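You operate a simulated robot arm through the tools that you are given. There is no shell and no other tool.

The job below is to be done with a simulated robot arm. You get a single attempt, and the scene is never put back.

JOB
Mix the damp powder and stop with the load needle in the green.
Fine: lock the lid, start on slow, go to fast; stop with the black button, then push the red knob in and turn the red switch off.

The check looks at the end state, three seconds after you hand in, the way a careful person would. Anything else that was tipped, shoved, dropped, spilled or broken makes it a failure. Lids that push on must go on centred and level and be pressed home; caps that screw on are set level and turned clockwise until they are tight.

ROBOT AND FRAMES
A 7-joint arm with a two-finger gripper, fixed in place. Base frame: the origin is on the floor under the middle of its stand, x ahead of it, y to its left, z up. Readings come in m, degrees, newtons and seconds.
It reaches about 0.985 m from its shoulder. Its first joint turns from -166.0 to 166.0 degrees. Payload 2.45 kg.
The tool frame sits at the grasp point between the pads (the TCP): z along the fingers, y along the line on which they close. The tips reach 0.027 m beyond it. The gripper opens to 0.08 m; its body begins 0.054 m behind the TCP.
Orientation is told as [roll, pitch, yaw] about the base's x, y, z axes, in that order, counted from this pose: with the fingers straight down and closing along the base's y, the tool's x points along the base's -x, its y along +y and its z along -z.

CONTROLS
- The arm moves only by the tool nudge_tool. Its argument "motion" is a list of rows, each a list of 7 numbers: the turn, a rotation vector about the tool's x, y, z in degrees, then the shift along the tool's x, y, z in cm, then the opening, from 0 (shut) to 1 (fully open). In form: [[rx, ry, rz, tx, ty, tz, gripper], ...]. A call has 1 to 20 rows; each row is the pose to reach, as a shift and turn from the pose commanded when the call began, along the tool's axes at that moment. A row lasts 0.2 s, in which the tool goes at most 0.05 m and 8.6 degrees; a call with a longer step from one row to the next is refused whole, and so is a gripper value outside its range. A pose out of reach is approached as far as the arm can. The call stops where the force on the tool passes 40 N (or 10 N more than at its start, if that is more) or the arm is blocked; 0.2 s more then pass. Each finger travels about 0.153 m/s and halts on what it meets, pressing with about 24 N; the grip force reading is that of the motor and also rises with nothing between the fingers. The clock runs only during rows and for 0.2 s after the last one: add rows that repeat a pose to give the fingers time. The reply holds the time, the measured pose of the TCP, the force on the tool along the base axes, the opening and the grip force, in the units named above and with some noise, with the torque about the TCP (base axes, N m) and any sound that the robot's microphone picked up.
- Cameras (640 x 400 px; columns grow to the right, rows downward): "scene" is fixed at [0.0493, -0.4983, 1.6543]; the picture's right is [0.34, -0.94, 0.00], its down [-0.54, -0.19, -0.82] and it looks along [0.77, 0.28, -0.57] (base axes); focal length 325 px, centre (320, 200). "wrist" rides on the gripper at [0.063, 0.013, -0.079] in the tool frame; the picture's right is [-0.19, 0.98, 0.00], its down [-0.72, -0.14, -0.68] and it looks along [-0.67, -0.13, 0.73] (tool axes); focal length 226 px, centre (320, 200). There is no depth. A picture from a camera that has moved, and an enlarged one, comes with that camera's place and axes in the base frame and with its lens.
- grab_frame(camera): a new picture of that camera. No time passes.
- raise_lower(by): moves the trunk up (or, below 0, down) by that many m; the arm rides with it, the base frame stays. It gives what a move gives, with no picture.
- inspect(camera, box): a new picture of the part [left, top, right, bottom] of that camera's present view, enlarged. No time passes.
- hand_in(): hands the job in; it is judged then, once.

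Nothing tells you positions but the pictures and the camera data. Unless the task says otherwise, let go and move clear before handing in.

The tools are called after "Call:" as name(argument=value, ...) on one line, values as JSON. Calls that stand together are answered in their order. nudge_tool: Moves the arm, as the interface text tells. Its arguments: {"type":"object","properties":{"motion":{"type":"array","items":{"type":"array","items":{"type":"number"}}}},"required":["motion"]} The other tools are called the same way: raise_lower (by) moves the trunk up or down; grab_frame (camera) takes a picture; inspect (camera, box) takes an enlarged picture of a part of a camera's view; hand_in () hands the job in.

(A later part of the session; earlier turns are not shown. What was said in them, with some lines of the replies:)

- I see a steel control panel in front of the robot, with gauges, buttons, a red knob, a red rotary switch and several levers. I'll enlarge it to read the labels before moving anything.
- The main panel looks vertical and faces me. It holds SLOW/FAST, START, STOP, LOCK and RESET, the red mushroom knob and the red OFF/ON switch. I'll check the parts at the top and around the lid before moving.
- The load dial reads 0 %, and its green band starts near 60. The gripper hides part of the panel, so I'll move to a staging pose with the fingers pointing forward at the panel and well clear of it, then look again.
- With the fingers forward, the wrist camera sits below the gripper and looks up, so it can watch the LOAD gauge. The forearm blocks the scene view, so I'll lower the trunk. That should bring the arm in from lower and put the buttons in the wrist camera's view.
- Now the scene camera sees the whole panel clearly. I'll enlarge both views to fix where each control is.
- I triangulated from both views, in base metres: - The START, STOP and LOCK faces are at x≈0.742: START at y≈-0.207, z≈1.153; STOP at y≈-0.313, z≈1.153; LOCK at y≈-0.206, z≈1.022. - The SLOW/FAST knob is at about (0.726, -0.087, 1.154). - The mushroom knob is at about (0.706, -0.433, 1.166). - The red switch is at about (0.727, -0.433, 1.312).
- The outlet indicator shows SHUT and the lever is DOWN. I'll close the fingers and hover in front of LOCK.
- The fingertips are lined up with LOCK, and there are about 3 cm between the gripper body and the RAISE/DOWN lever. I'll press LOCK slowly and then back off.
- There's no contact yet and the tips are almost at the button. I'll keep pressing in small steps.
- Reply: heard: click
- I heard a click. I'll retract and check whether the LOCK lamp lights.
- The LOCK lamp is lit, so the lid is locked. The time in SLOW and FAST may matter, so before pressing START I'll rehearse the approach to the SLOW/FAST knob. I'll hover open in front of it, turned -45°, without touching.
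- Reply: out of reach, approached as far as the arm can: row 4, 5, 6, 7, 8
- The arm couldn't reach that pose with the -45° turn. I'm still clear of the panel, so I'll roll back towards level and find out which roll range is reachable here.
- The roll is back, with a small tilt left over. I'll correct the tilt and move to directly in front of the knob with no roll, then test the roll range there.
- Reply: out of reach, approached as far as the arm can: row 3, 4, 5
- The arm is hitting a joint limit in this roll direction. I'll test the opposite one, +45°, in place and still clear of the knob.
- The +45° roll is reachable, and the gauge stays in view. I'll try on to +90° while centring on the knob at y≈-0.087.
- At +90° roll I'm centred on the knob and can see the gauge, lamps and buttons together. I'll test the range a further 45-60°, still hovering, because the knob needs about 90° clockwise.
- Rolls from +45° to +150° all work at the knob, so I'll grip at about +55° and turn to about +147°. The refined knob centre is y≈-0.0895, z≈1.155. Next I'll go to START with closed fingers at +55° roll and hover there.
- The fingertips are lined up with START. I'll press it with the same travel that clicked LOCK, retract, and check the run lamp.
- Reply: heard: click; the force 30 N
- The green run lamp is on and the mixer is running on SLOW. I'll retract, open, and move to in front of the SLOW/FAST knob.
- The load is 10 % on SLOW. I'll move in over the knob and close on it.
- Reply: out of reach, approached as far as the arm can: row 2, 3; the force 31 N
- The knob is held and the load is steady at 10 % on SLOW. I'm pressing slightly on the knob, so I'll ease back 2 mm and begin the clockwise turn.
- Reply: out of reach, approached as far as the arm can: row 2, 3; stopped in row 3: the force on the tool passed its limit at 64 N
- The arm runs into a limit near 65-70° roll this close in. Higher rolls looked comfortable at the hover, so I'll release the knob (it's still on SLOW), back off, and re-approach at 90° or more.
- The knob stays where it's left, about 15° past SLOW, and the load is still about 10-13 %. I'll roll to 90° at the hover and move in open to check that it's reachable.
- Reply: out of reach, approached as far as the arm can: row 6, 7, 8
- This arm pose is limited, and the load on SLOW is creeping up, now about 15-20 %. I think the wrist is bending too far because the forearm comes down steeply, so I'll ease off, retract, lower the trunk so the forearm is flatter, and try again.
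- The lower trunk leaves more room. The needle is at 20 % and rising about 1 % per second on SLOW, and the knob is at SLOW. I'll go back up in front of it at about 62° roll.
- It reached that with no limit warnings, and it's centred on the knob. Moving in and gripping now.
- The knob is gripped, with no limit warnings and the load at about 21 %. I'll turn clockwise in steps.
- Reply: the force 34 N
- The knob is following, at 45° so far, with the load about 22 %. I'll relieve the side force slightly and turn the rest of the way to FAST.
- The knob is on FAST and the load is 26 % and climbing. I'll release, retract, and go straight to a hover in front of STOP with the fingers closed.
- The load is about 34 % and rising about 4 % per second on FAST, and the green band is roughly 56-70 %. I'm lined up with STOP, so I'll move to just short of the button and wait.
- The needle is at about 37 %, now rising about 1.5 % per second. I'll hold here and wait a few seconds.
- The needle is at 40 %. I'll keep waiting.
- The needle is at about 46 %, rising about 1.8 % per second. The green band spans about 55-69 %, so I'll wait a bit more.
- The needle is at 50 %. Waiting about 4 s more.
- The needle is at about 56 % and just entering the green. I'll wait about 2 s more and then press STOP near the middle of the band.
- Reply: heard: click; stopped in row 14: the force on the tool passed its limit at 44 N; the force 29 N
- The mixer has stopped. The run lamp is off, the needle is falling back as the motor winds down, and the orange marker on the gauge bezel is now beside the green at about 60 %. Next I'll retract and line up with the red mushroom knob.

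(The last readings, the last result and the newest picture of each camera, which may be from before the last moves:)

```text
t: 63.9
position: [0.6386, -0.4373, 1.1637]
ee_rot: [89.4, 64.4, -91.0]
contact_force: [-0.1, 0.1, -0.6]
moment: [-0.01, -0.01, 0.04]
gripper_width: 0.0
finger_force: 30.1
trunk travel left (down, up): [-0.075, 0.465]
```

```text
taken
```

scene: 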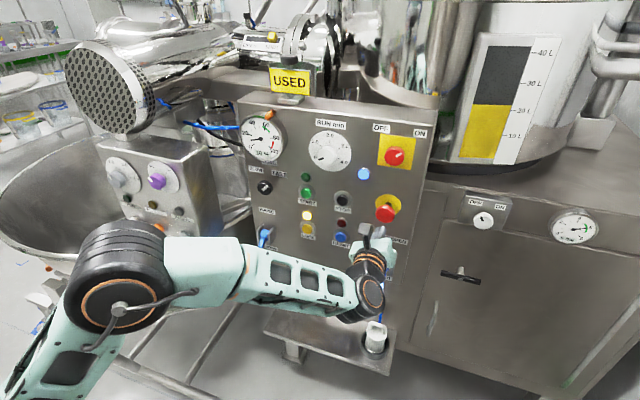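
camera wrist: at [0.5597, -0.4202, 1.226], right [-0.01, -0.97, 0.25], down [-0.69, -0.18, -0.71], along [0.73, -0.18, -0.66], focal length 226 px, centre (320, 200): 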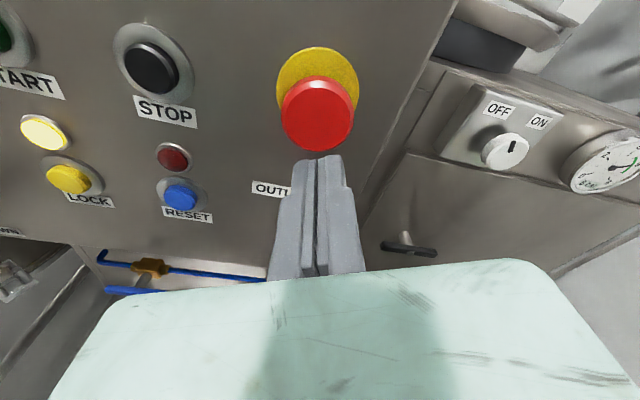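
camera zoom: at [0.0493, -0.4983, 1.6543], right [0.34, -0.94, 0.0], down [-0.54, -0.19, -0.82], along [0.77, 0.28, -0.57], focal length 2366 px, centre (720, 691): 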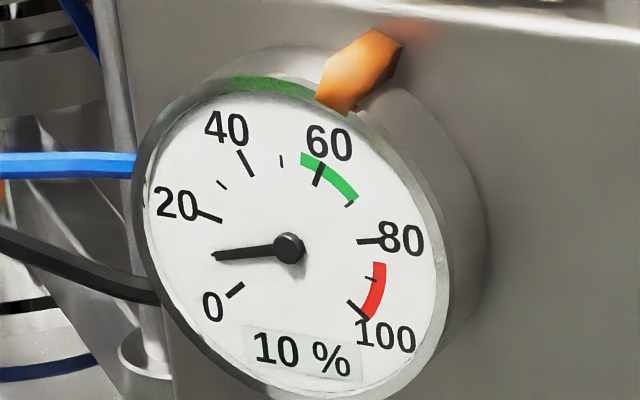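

The orange stop marker sits at about 60 %, inside the green, and the needle is winding down. I'm lined up with the mushroom knob, so I'll push it in gently.

Call:
nudge_tool(motion=[[0, 0, 0, 0.5, 0, 2.5, 0], [0, 0, 0, 0.5, 0, 4.0, 0], [0, 0, 0, 0.5, 0, 4.6, 0], [0, 0, 0, 0.5, 0, 5.1, 0], [0, 0, 0, 0.5, 0, 5.5, 0], [0, 0, 0, 0.5, 0, 5.9, 0]])

Call:
grab_frame(camera="wrist")

Call:
inspect(camera="scene", box=[300, 110, 460, 270])

```text
t: 65.3
position: [0.6948, -0.4329, 1.1691]
ee_rot: [89.3, 64.4, -91.2]
contact_force: [-31.2, 12.3, -8.7]
moment: [-0.08, -0.04, 0.32]
gripper_width: 0.0057
finger_force: 29.8
trunk travel left (down, up): [-0.075, 0.465]
```

```text
taken
camera wrist: at [0.617, -0.416, 1.2322], right [-0.01, -0.97, 0.25], down [-0.69, -0.18, -0.7], along [0.73, -0.18, -0.66], focal length 226 px, centre (320, 200)
```

wrist: 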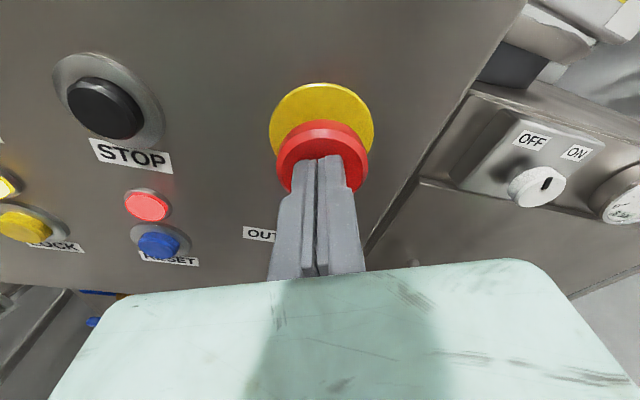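

```text
2.50 times, centred on (380, 190) of scene
camera zoom: at [0.0493, -0.4983, 1.6543], right [0.34, -0.94, 0.0], down [-0.54, -0.19, -0.82], along [0.77, 0.28, -0.57], focal length 813 px, centre (170, 225)
```

zoom: 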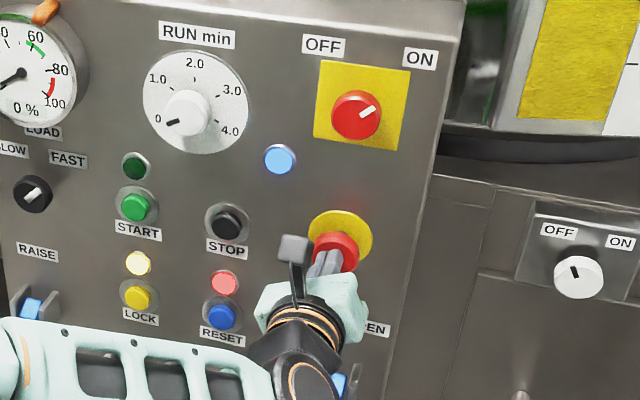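

The red lamp above RESET came on, so the stop has registered, but I heard no latch click. I'll push a little further to make sure the knob is fully home.

Call:
nudge_tool(motion=[[0, 0, 0, 0, 0, 0.3, 0], [0, 0, 0, 0, 0, 0.6, 0], [0, 0, 0, 0, 0, 0.9, 0]])

Call:
grab_frame(camera="wrist")

```text
t: 65.6
position: [0.6962, -0.4324, 1.1702]
ee_rot: [89.2, 64.3, -91.3]
contact_force: [-27.9, 12.6, 1.5]
moment: [-0.1, -0.15, 0.33]
gripper_width: 0.0059
finger_force: 30.2
trunk travel left (down, up): [-0.075, 0.465]
stopped in row 1: the force on the tool passed its limit at 49 N (the readings are from after the stop); the commanded pose is now the measured one
```

```text
taken
camera wrist: at [0.6171, -0.4161, 1.2322], right [-0.01, -0.97, 0.25], down [-0.69, -0.18, -0.7], along [0.73, -0.18, -0.66], focal length 226 px, centre (320, 200)
```

wrist: 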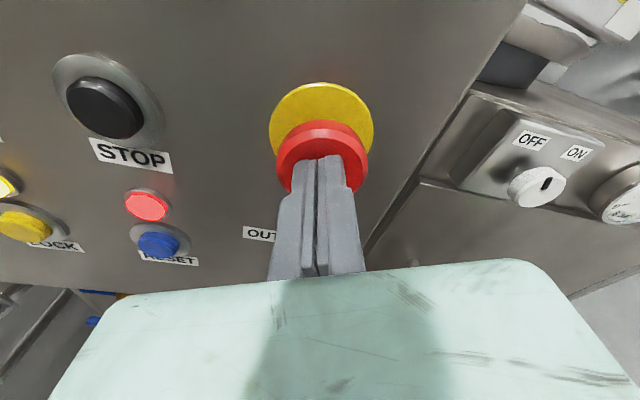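

It's against a hard stop. I'll back off and check that it stays in.

Call:
nudge_tool(motion=[[0, 0, 0, 0, 0, -2.5, 0], [0, 0, 0, 0, 0, -6, 0], [0, 0, 0, 0, 0, -9, 0], [0, 0, 0, 0, 0, -9, 0]])

Call:
grab_frame(camera="wrist")

Call:
inspect(camera="scene", box=[300, 110, 460, 270])

```text
t: 66.6
position: [0.6074, -0.4343, 1.1678]
ee_rot: [88.9, 64.3, -91.5]
contact_force: [-0.2, 0.2, 0.6]
moment: [-0.03, -0.02, 0.0]
gripper_width: 0.0001
finger_force: 29.7
trunk travel left (down, up): [-0.075, 0.465]
```

```text
taken
camera wrist: at [0.5297, -0.4183, 1.2298], right [-0.01, -0.97, 0.25], down [-0.69, -0.18, -0.7], along [0.72, -0.18, -0.67], focal length 226 px, centre (320, 200)
```

wrist: 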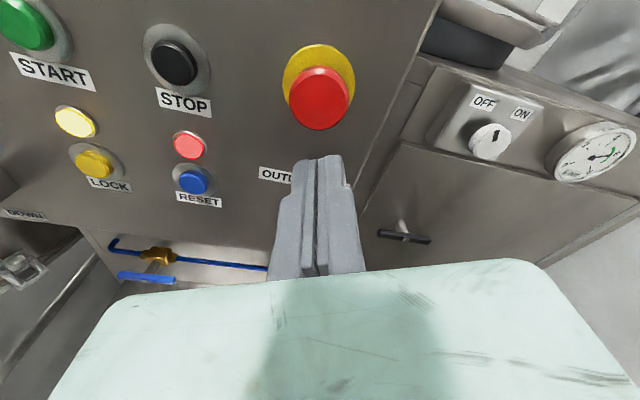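

```text
2.50 times, centred on (380, 190) of scene
camera zoom: at [0.0493, -0.4983, 1.6543], right [0.34, -0.94, 0.0], down [-0.54, -0.19, -0.82], along [0.77, 0.28, -0.57], focal length 813 px, centre (170, 225)
```

zoom: 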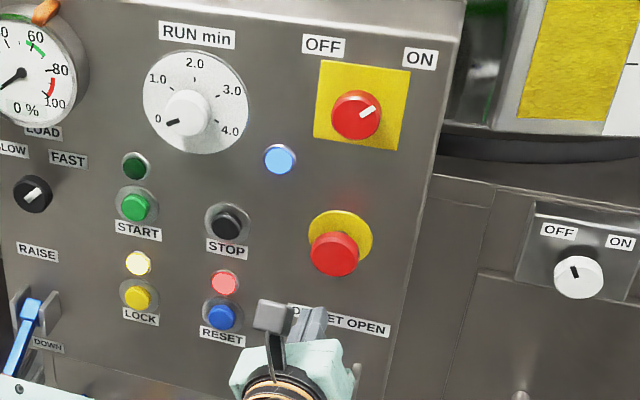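

The knob stays pushed in: it sits close to its yellow disc and the red lamp is lit. Next is the red switch above it, at about z=1.31. I'll raise the trunk 0.14 m to keep the same arm shape, then look.

Call:
raise_lower(by=0.14)

Call:
grab_frame(camera="wrist")

Call:
grab_frame(camera="scene")

```text
t: 68.3
position: [0.6089, -0.4353, 1.3075]
ee_rot: [88.8, 64.5, -91.6]
contact_force: [-0.4, -0.9, 0.1]
moment: [0.01, -0.02, 0.02]
gripper_width: 0.0
finger_force: 29.4
trunk travel left (down, up): [-0.215, 0.325]
```

```text
taken
camera wrist: at [0.5304, -0.4186, 1.3694], right [-0.01, -0.97, 0.25], down [-0.69, -0.18, -0.7], along [0.72, -0.18, -0.67], focal length 226 px, centre (320, 200)
```

wrist: 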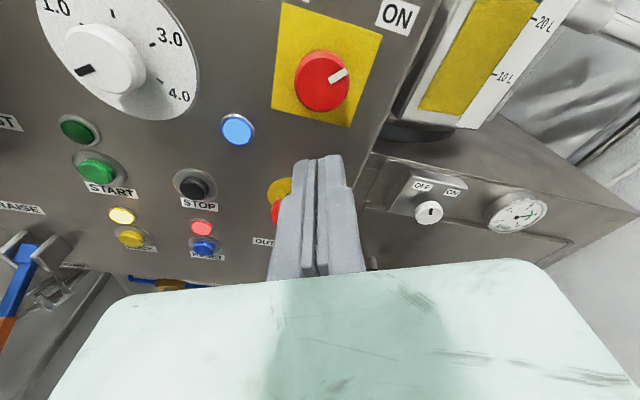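

```text
taken
```

scene: 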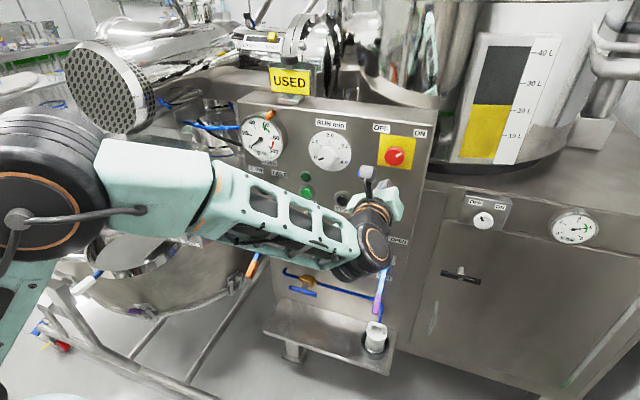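

The red switch centre is at about (0.73, -0.436, 1.313), pointing at ON. Before gripping, I'll open at this safe hover and test a 95° anticlockwise roll.

Call:
nudge_tool(motion=[[0, 0, -7.5, 0, 0, 0, 0.5], [0, 0, -15, 0, 0, 0, 0.85], [0, 0, -22.5, 0, 0, 0, 0.85], [0, 0, -30, 0, 0, 0, 0.85], [0, 0, -37.5, 0, 0, 0, 0.85], [0, 0, -45, 0, 0, 0, 0.85], [0, 0, -52.5, 0, 0, 0, 0.85], [0, 0, -60, 0, 0, 0, 0.85], [0, 0, -67.5, 0, 0, 0, 0.85], [0, 0, -75, 0, 0, 0, 0.85], [0, 0, -82.5, 0, 0, 0, 0.85], [0, 0, -90, 0, 0, 0, 0.85], [0, 0, -97, 0, 0, 0, 0.85], [0, 0, -97, 0, 0, 0, 0.85]])

Call:
grab_frame(camera="wrist")

Call:
grab_frame(camera="scene")

```text
t: 71.3
position: [0.6083, -0.4349, 1.3058]
ee_rot: [89.3, -32.6, -90.3]
contact_force: [-0.4, 0.2, 0.0]
moment: [0.02, 0.02, 0.01]
gripper_width: 0.0681
finger_force: 0.1
trunk travel left (down, up): [-0.215, 0.325]
```

```text
taken
camera wrist: at [0.5294, -0.3743, 1.2829], right [0.01, 0.37, 0.93], down [-0.69, -0.67, 0.27], along [0.73, -0.64, 0.24], focal length 226 px, centre (320, 200)
```

wrist: 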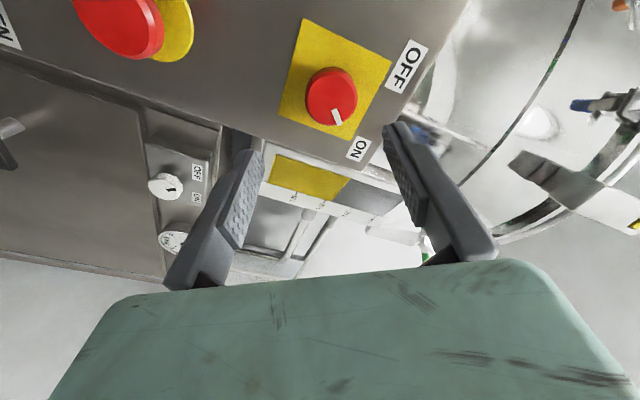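

```text
taken
```

scene: 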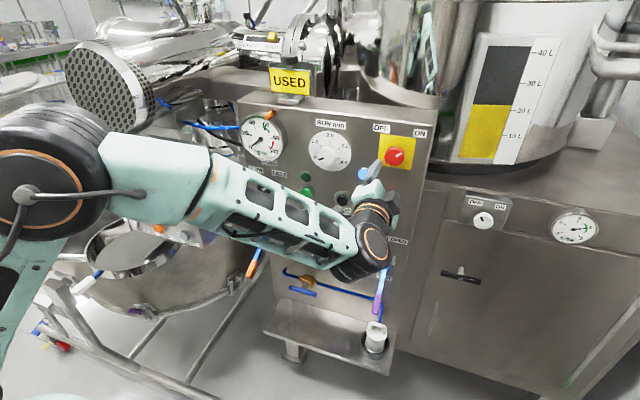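

The roll range is fine here, and this view confirms the switch at y≈-0.436, z≈1.314. I'll roll back to about 150° and move in around it with the fingers open.

Call:
nudge_tool(motion=[[0, 0, 7.5, -0.53, 0.61, 0, 0.85], [0, 0, 15, -0.53, 0.61, 0, 0.85], [0, 0, 22.5, -0.53, 0.61, 0, 0.85], [0, 0, 30, -0.53, 0.61, 0, 0.85], [0, 0, 37.5, -0.53, 0.61, 0, 0.85], [0, 0, 45, -0.53, 0.61, 0, 0.85], [0, 0, 52.5, -0.53, 0.61, 0, 0.85], [0, 0, 60, -0.53, 0.61, 0, 0.85], [0, 0, 67.5, -0.53, 0.61, 0, 0.85], [0, 0, 75, -0.53, 0.61, 0, 0.85], [0, 0, 82.5, -0.53, 0.61, 0, 0.85], [0, 0, 90, -0.53, 0.61, 0, 0.85], [0, 0, 93, -0.53, 0.61, 2, 0.85], [0, 0, 93, -0.53, 0.61, 5, 0.85], [0, 0, 93, -0.53, 0.61, 7.5, 0.85], [0, 0, 93, -0.53, 0.61, 7.5, 0.85]])

Call:
grab_frame(camera="wrist")

Call:
inspect(camera="scene", box=[300, 90, 460, 210])

```text
t: 74.7
position: [0.6853, -0.4375, 1.3135]
ee_rot: [88.8, 60.5, -91.5]
contact_force: [-0.2, -0.9, -1.3]
moment: [0.01, 0.0, -0.01]
gripper_width: 0.068
finger_force: 0.0
trunk travel left (down, up): [-0.215, 0.325]
```

```text
taken
camera wrist: at [0.6076, -0.4166, 1.3742], right [-0.01, -0.95, 0.32], down [-0.69, -0.22, -0.69], along [0.72, -0.22, -0.65], focal length 226 px, centre (320, 200)
```

wrist: 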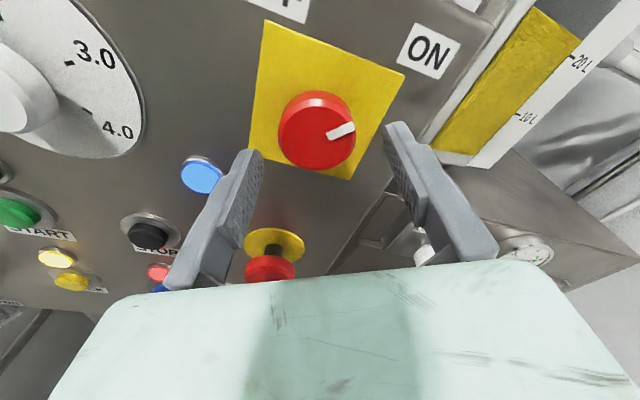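

```text
3.33 times, centred on (380, 150) of scene
camera zoom: at [0.0493, -0.4983, 1.6543], right [0.34, -0.94, 0.0], down [-0.54, -0.19, -0.82], along [0.77, 0.28, -0.57], focal length 1084 px, centre (120, 367)
```

zoom: 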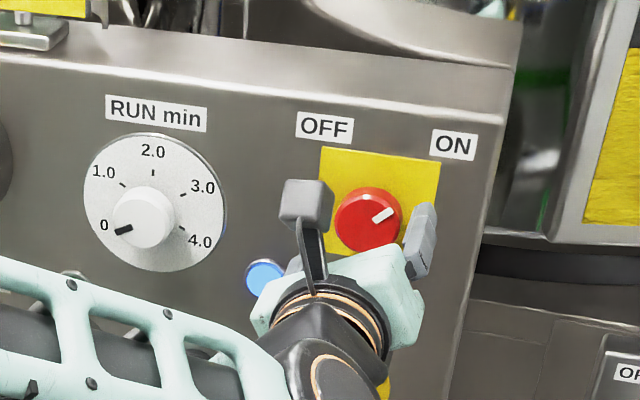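

I'm centred on the switch. I'll advance 3.2 cm and close on it.

Call:
nudge_tool(motion=[[0, 0, 0, 0, 0, 1.5, 0.85], [0, 0, 0, 0, 0, 2.7, 0.85], [0, 0, 0, 0, 0, 3.2, 0.85], [0, 0, 0, 0, 0, 3.2, 0.6], [0, 0, 0, 0, 0, 3.2, 0.3], [0, 0, 0, 0, 0, 3.2, 0.3]])

Call:
grab_frame(camera="wrist")

Call:
inspect(camera="scene", box=[300, 90, 460, 210])

```text
t: 76.1
position: [0.7178, -0.436, 1.3141]
ee_rot: [88.8, 60.4, -91.4]
contact_force: [2.3, 3.6, -4.2]
moment: [0.0, -0.06, 0.35]
gripper_width: 0.0438
finger_force: 45.3
trunk travel left (down, up): [-0.215, 0.325]
```

```text
taken
camera wrist: at [0.639, -0.4155, 1.3747], right [0.0, -0.95, 0.32], down [-0.69, -0.23, -0.69], along [0.72, -0.22, -0.65], focal length 226 px, centre (320, 200)
```

wrist: 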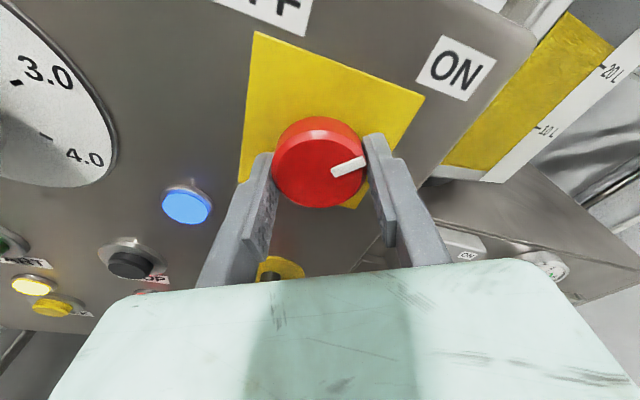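

```text
3.33 times, centred on (380, 150) of scene
camera zoom: at [0.0493, -0.4983, 1.6543], right [0.34, -0.94, 0.0], down [-0.54, -0.19, -0.82], along [0.77, 0.28, -0.57], focal length 1084 px, centre (120, 367)
```

zoom: 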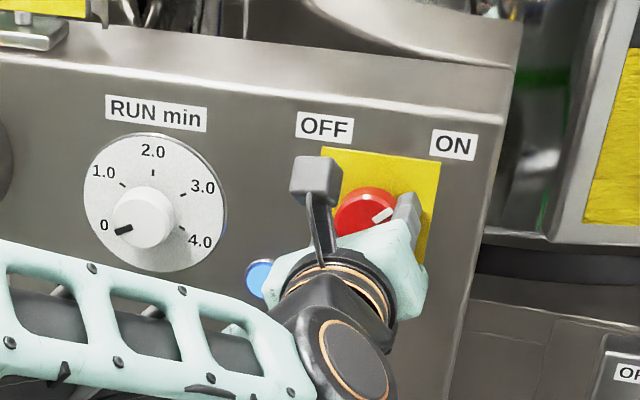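

It's gripped with low side forces. I'll turn anticlockwise toward OFF.

Call:
nudge_tool(motion=[[0, 0, -7.5, 0, 0, 0, 0.3], [0, 0, -15, 0, 0, 0, 0.3], [0, 0, -22.5, 0, 0, 0, 0.3], [0, 0, -30, 0, 0, 0, 0.3], [0, 0, -37.5, 0, 0, 0, 0.3], [0, 0, -45, 0, 0, 0, 0.3]])

Call:
grab_frame(camera="wrist")

Call:
inspect(camera="scene", box=[300, 90, 460, 210])

```text
t: 77.5
position: [0.7157, -0.4372, 1.3156]
ee_rot: [89.5, 15.2, -90.6]
contact_force: [15.0, 3.7, 4.6]
moment: [-0.01, -0.21, -0.71]
gripper_width: 0.0435
finger_force: 44.4
trunk travel left (down, up): [-0.215, 0.325]
```

```text
taken
camera wrist: at [0.6388, -0.379, 1.3432], right [0.0, -0.44, 0.9], down [-0.69, -0.65, -0.32], along [0.72, -0.62, -0.31], focal length 226 px, centre (320, 200)
```

wrist: 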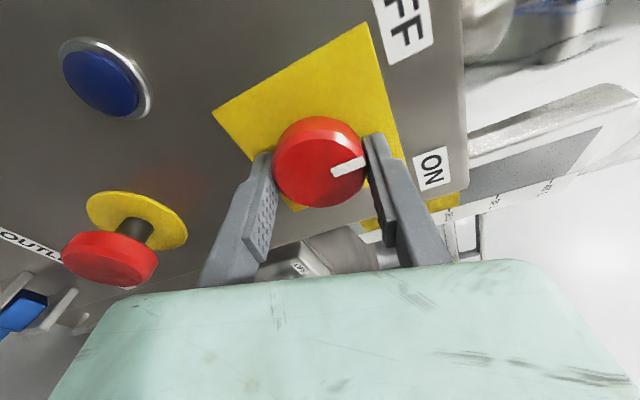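

```text
3.33 times, centred on (380, 150) of scene
camera zoom: at [0.0493, -0.4983, 1.6543], right [0.34, -0.94, 0.0], down [-0.54, -0.19, -0.82], along [0.77, 0.28, -0.57], focal length 1084 px, centre (120, 367)
```

zoom: 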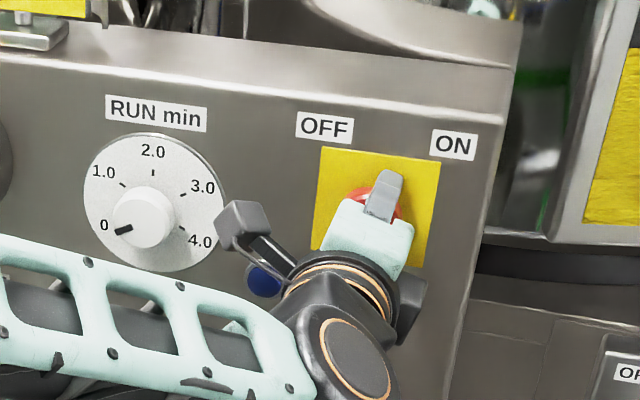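

The blue power lamp has gone out. I'll finish the turn so the pointer sits at OFF.

Call:
nudge_tool(motion=[[0, 0, -5, 0, 0, 0.1, 0.3], [0, 0, -12, 0, 0, 0.1, 0.3], [0, 0, -19, 0, 0, 0.1, 0.3], [0, 0, -26, 0, 0, 0.1, 0.3], [0, 0, -33, 0, 0, 0.1, 0.3], [0, 0, -40, 0, 0, 0.1, 0.3], [0, 0, -46, 0, 0, 0.1, 0.3]])

Call:
grab_frame(camera="wrist")

Call:
inspect(camera="scene", box=[300, 90, 460, 210])

```text
t: 79.1
position: [0.7161, -0.4362, 1.316]
ee_rot: [89.5, -30.8, -90.3]
contact_force: [8.2, -4.0, 13.9]
moment: [0.59, -0.63, -0.25]
gripper_width: 0.0436
finger_force: 44.6
trunk travel left (down, up): [-0.215, 0.325]
```

```text
taken
camera wrist: at [0.6384, -0.3756, 1.2944], right [0.01, 0.33, 0.94], down [-0.69, -0.68, 0.25], along [0.73, -0.65, 0.22], focal length 226 px, centre (320, 200)
```

wrist: 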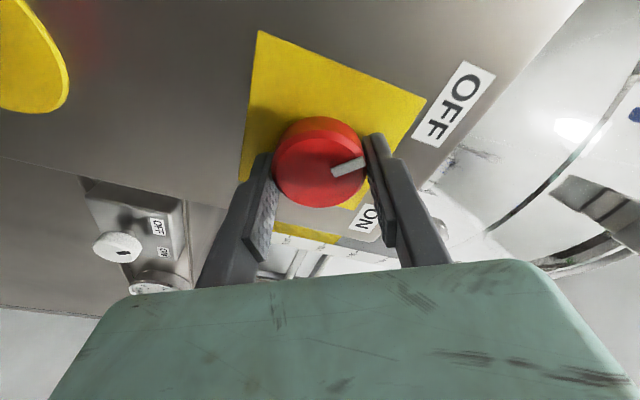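

```text
3.33 times, centred on (380, 150) of scene
camera zoom: at [0.0493, -0.4983, 1.6543], right [0.34, -0.94, 0.0], down [-0.54, -0.19, -0.82], along [0.77, 0.28, -0.57], focal length 1084 px, centre (120, 367)
```

zoom: 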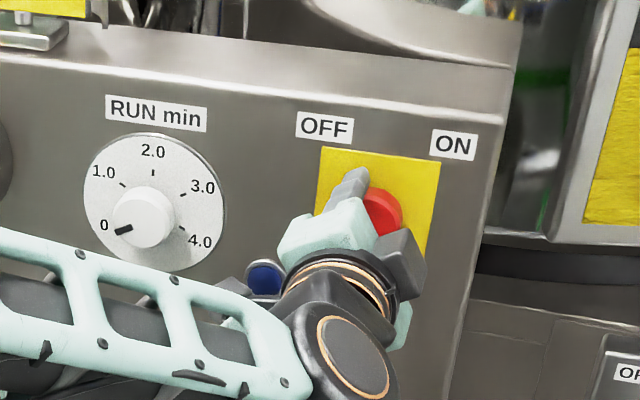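

The twisting torque suggests the switch is at its OFF stop. I'll release, back straight off, and inspect everything.

Call:
nudge_tool(motion=[[0, 0, 0, 0, 0, 0, 0.7], [0, 0, 0, 0, 0, 0, 0.85], [0, 0, 0, 0, 0, -3, 0.85], [0, 0, 0, 0, 0, -7, 0.85], [0, 0, 0, 0, 0, -11.5, 0.85], [0, 0, 0, 0, 0, -16, 0.85], [0, 0, 0, 0, 0, -20, 0.85], [0, 0, 0, 0, 0, -20, 0.85]])

Call:
grab_frame(camera="scene")

Call:
grab_frame(camera="wrist")

Call:
inspect(camera="scene", box=[300, 90, 460, 210])

Call:
inspect(camera="scene", box=[225, 90, 385, 190])

```text
t: 80.9
position: [0.5159, -0.4324, 1.3169]
ee_rot: [89.3, -30.6, -90.2]
contact_force: [0.5, -0.1, 0.0]
moment: [0.02, -0.03, 0.01]
gripper_width: 0.0681
finger_force: 0.1
trunk travel left (down, up): [-0.215, 0.325]
```

```text
taken
```

scene: 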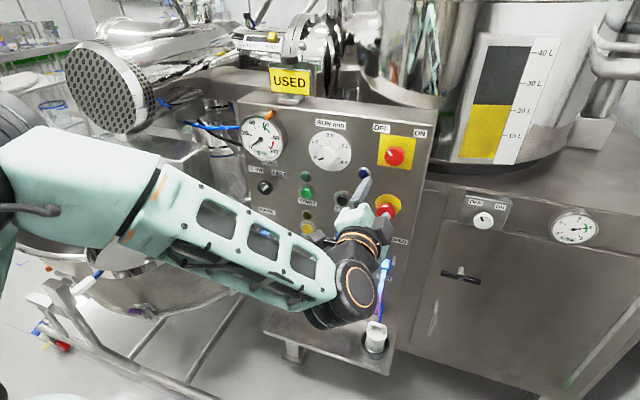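

```text
taken
camera wrist: at [0.4378, -0.371, 1.2947], right [0.01, 0.33, 0.94], down [-0.69, -0.68, 0.25], along [0.73, -0.65, 0.22], focal length 226 px, centre (320, 200)
```

wrist: 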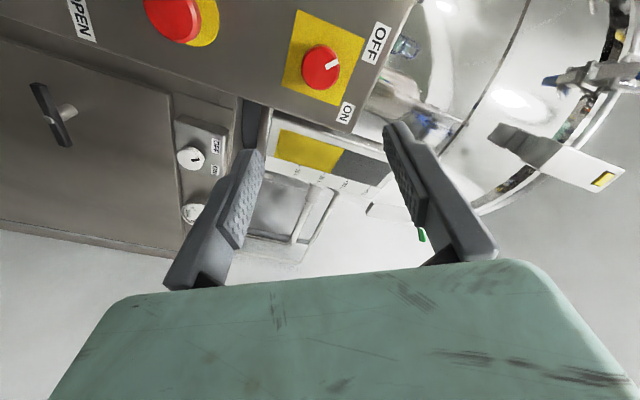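

```text
3.33 times, centred on (380, 150) of scene
camera zoom: at [0.0493, -0.4983, 1.6543], right [0.34, -0.94, 0.0], down [-0.54, -0.19, -0.82], along [0.77, 0.28, -0.57], focal length 1084 px, centre (120, 367)
```

zoom: 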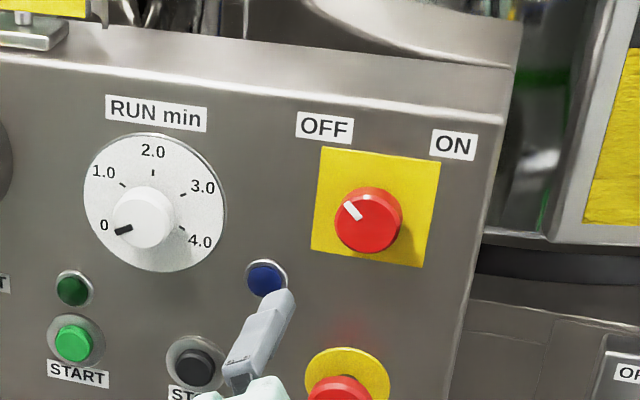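

```text
4.00 times, centred on (305, 140) of scene
camera zoom: at [0.0493, -0.4983, 1.6543], right [0.34, -0.94, 0.0], down [-0.54, -0.19, -0.82], along [0.77, 0.28, -0.57], focal length 1301 px, centre (380, 440)
```

zoom: 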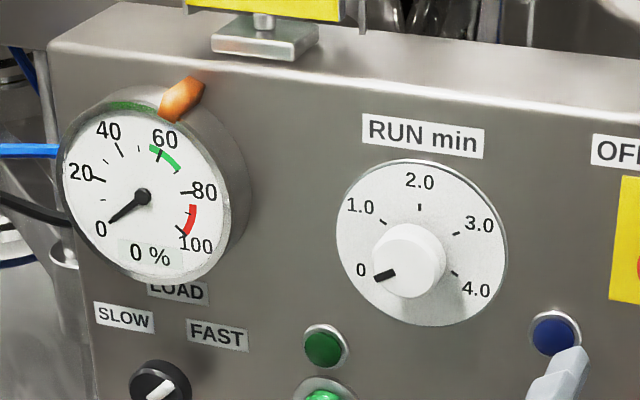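

The switch points at OFF, all the lamps are dark, the needle is at 0, and the orange stop marker is in the green at about 60 %. I'll lower the trunk a bit at this distance to check that the mushroom knob is still in.

Call:
raise_lower(by=-0.12)

Call:
grab_frame(camera="wrist")

Call:
grab_frame(camera="scene")

Call:
inspect(camera="scene", box=[230, 150, 430, 275])

```text
t: 82.4
position: [0.5171, -0.4336, 1.1962]
ee_rot: [89.4, -30.6, -90.2]
contact_force: [0.8, -0.8, 0.0]
moment: [-0.01, 0.01, 0.01]
gripper_width: 0.0682
finger_force: 0.1
trunk travel left (down, up): [-0.095, 0.445]
```

```text
taken
camera wrist: at [0.4382, -0.371, 1.1751], right [0.01, 0.33, 0.94], down [-0.69, -0.68, 0.25], along [0.73, -0.65, 0.22], focal length 226 px, centre (320, 200)
```

wrist: 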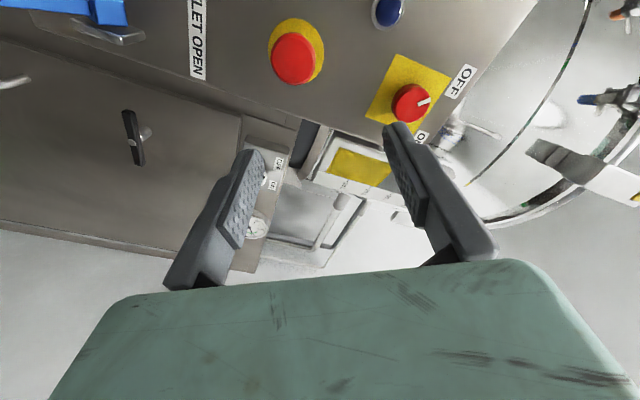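

```text
taken
```

scene: 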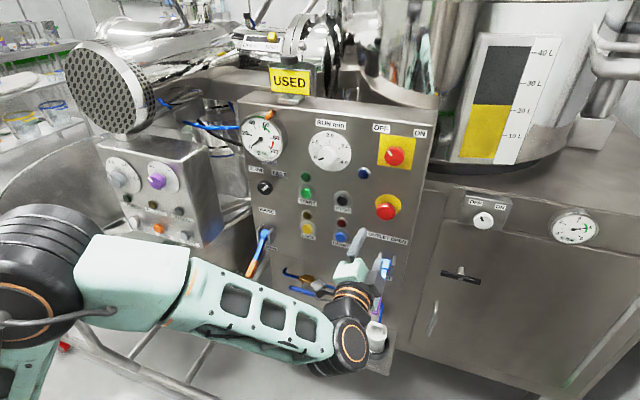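

```text
3.20 times, centred on (330, 212) of scene
camera zoom: at [0.0493, -0.4983, 1.6543], right [0.34, -0.94, 0.0], down [-0.54, -0.19, -0.82], along [0.77, 0.28, -0.57], focal length 1041 px, centre (288, 160)
```

zoom: 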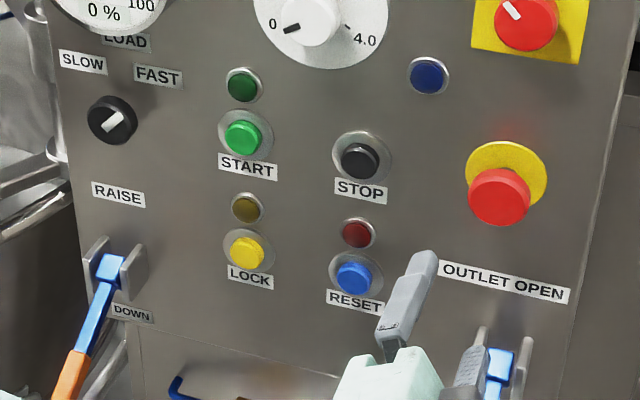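

Everything checks out:
- **Red mushroom knob:** pushed in.
- **Red switch:** at OFF, with every lamp dark.
- **Load marker:** the stop marker is in the green at about 60 %, and the needle is back at 0.
- **Other controls:** both levers and the outlet indicator are as they were. The speed knob is still on FAST.
- **Gripper:** open and well clear of the panel.

I'm handing in now.

Call:
hand_in()

```text
The job is handed in.
```

I mixed the powder and stopped it with the load in the green. The gauge's orange stop marker sits at about 60 %, inside the green band of roughly 55–69 %. The job is handed in, and I haven't been told the result of the check.

1. **Lid lock:** I pressed LOCK and its lamp came on.
2. **Slow:** I pressed START with the selector on SLOW, and the mixer ran there for about 15 seconds. That was longer than planned because I had to find an arm pose that could turn the speed knob. The load was only in the low 20s % by the end of it.
3. **Fast:** I turned the selector to FAST and waited as the load rose into the green.
4. **Stop:** I pressed the black STOP button, and the run lamp went out.
5. **Red knob:** I pushed it in to its hard stop. I heard no click, but it stayed in and the red lamp above RESET lit.
6. **Red switch:** I turned it to OFF, and all the panel lamps went dark.

The speed selector is still on FAST. The RUN timer dial and both levers are as I found them. During one failed grip the fingers bumped the speed knob while the mixer was on SLOW, but it stayed on SLOW and I saw no damage. The gripper is open and clear of the panel.
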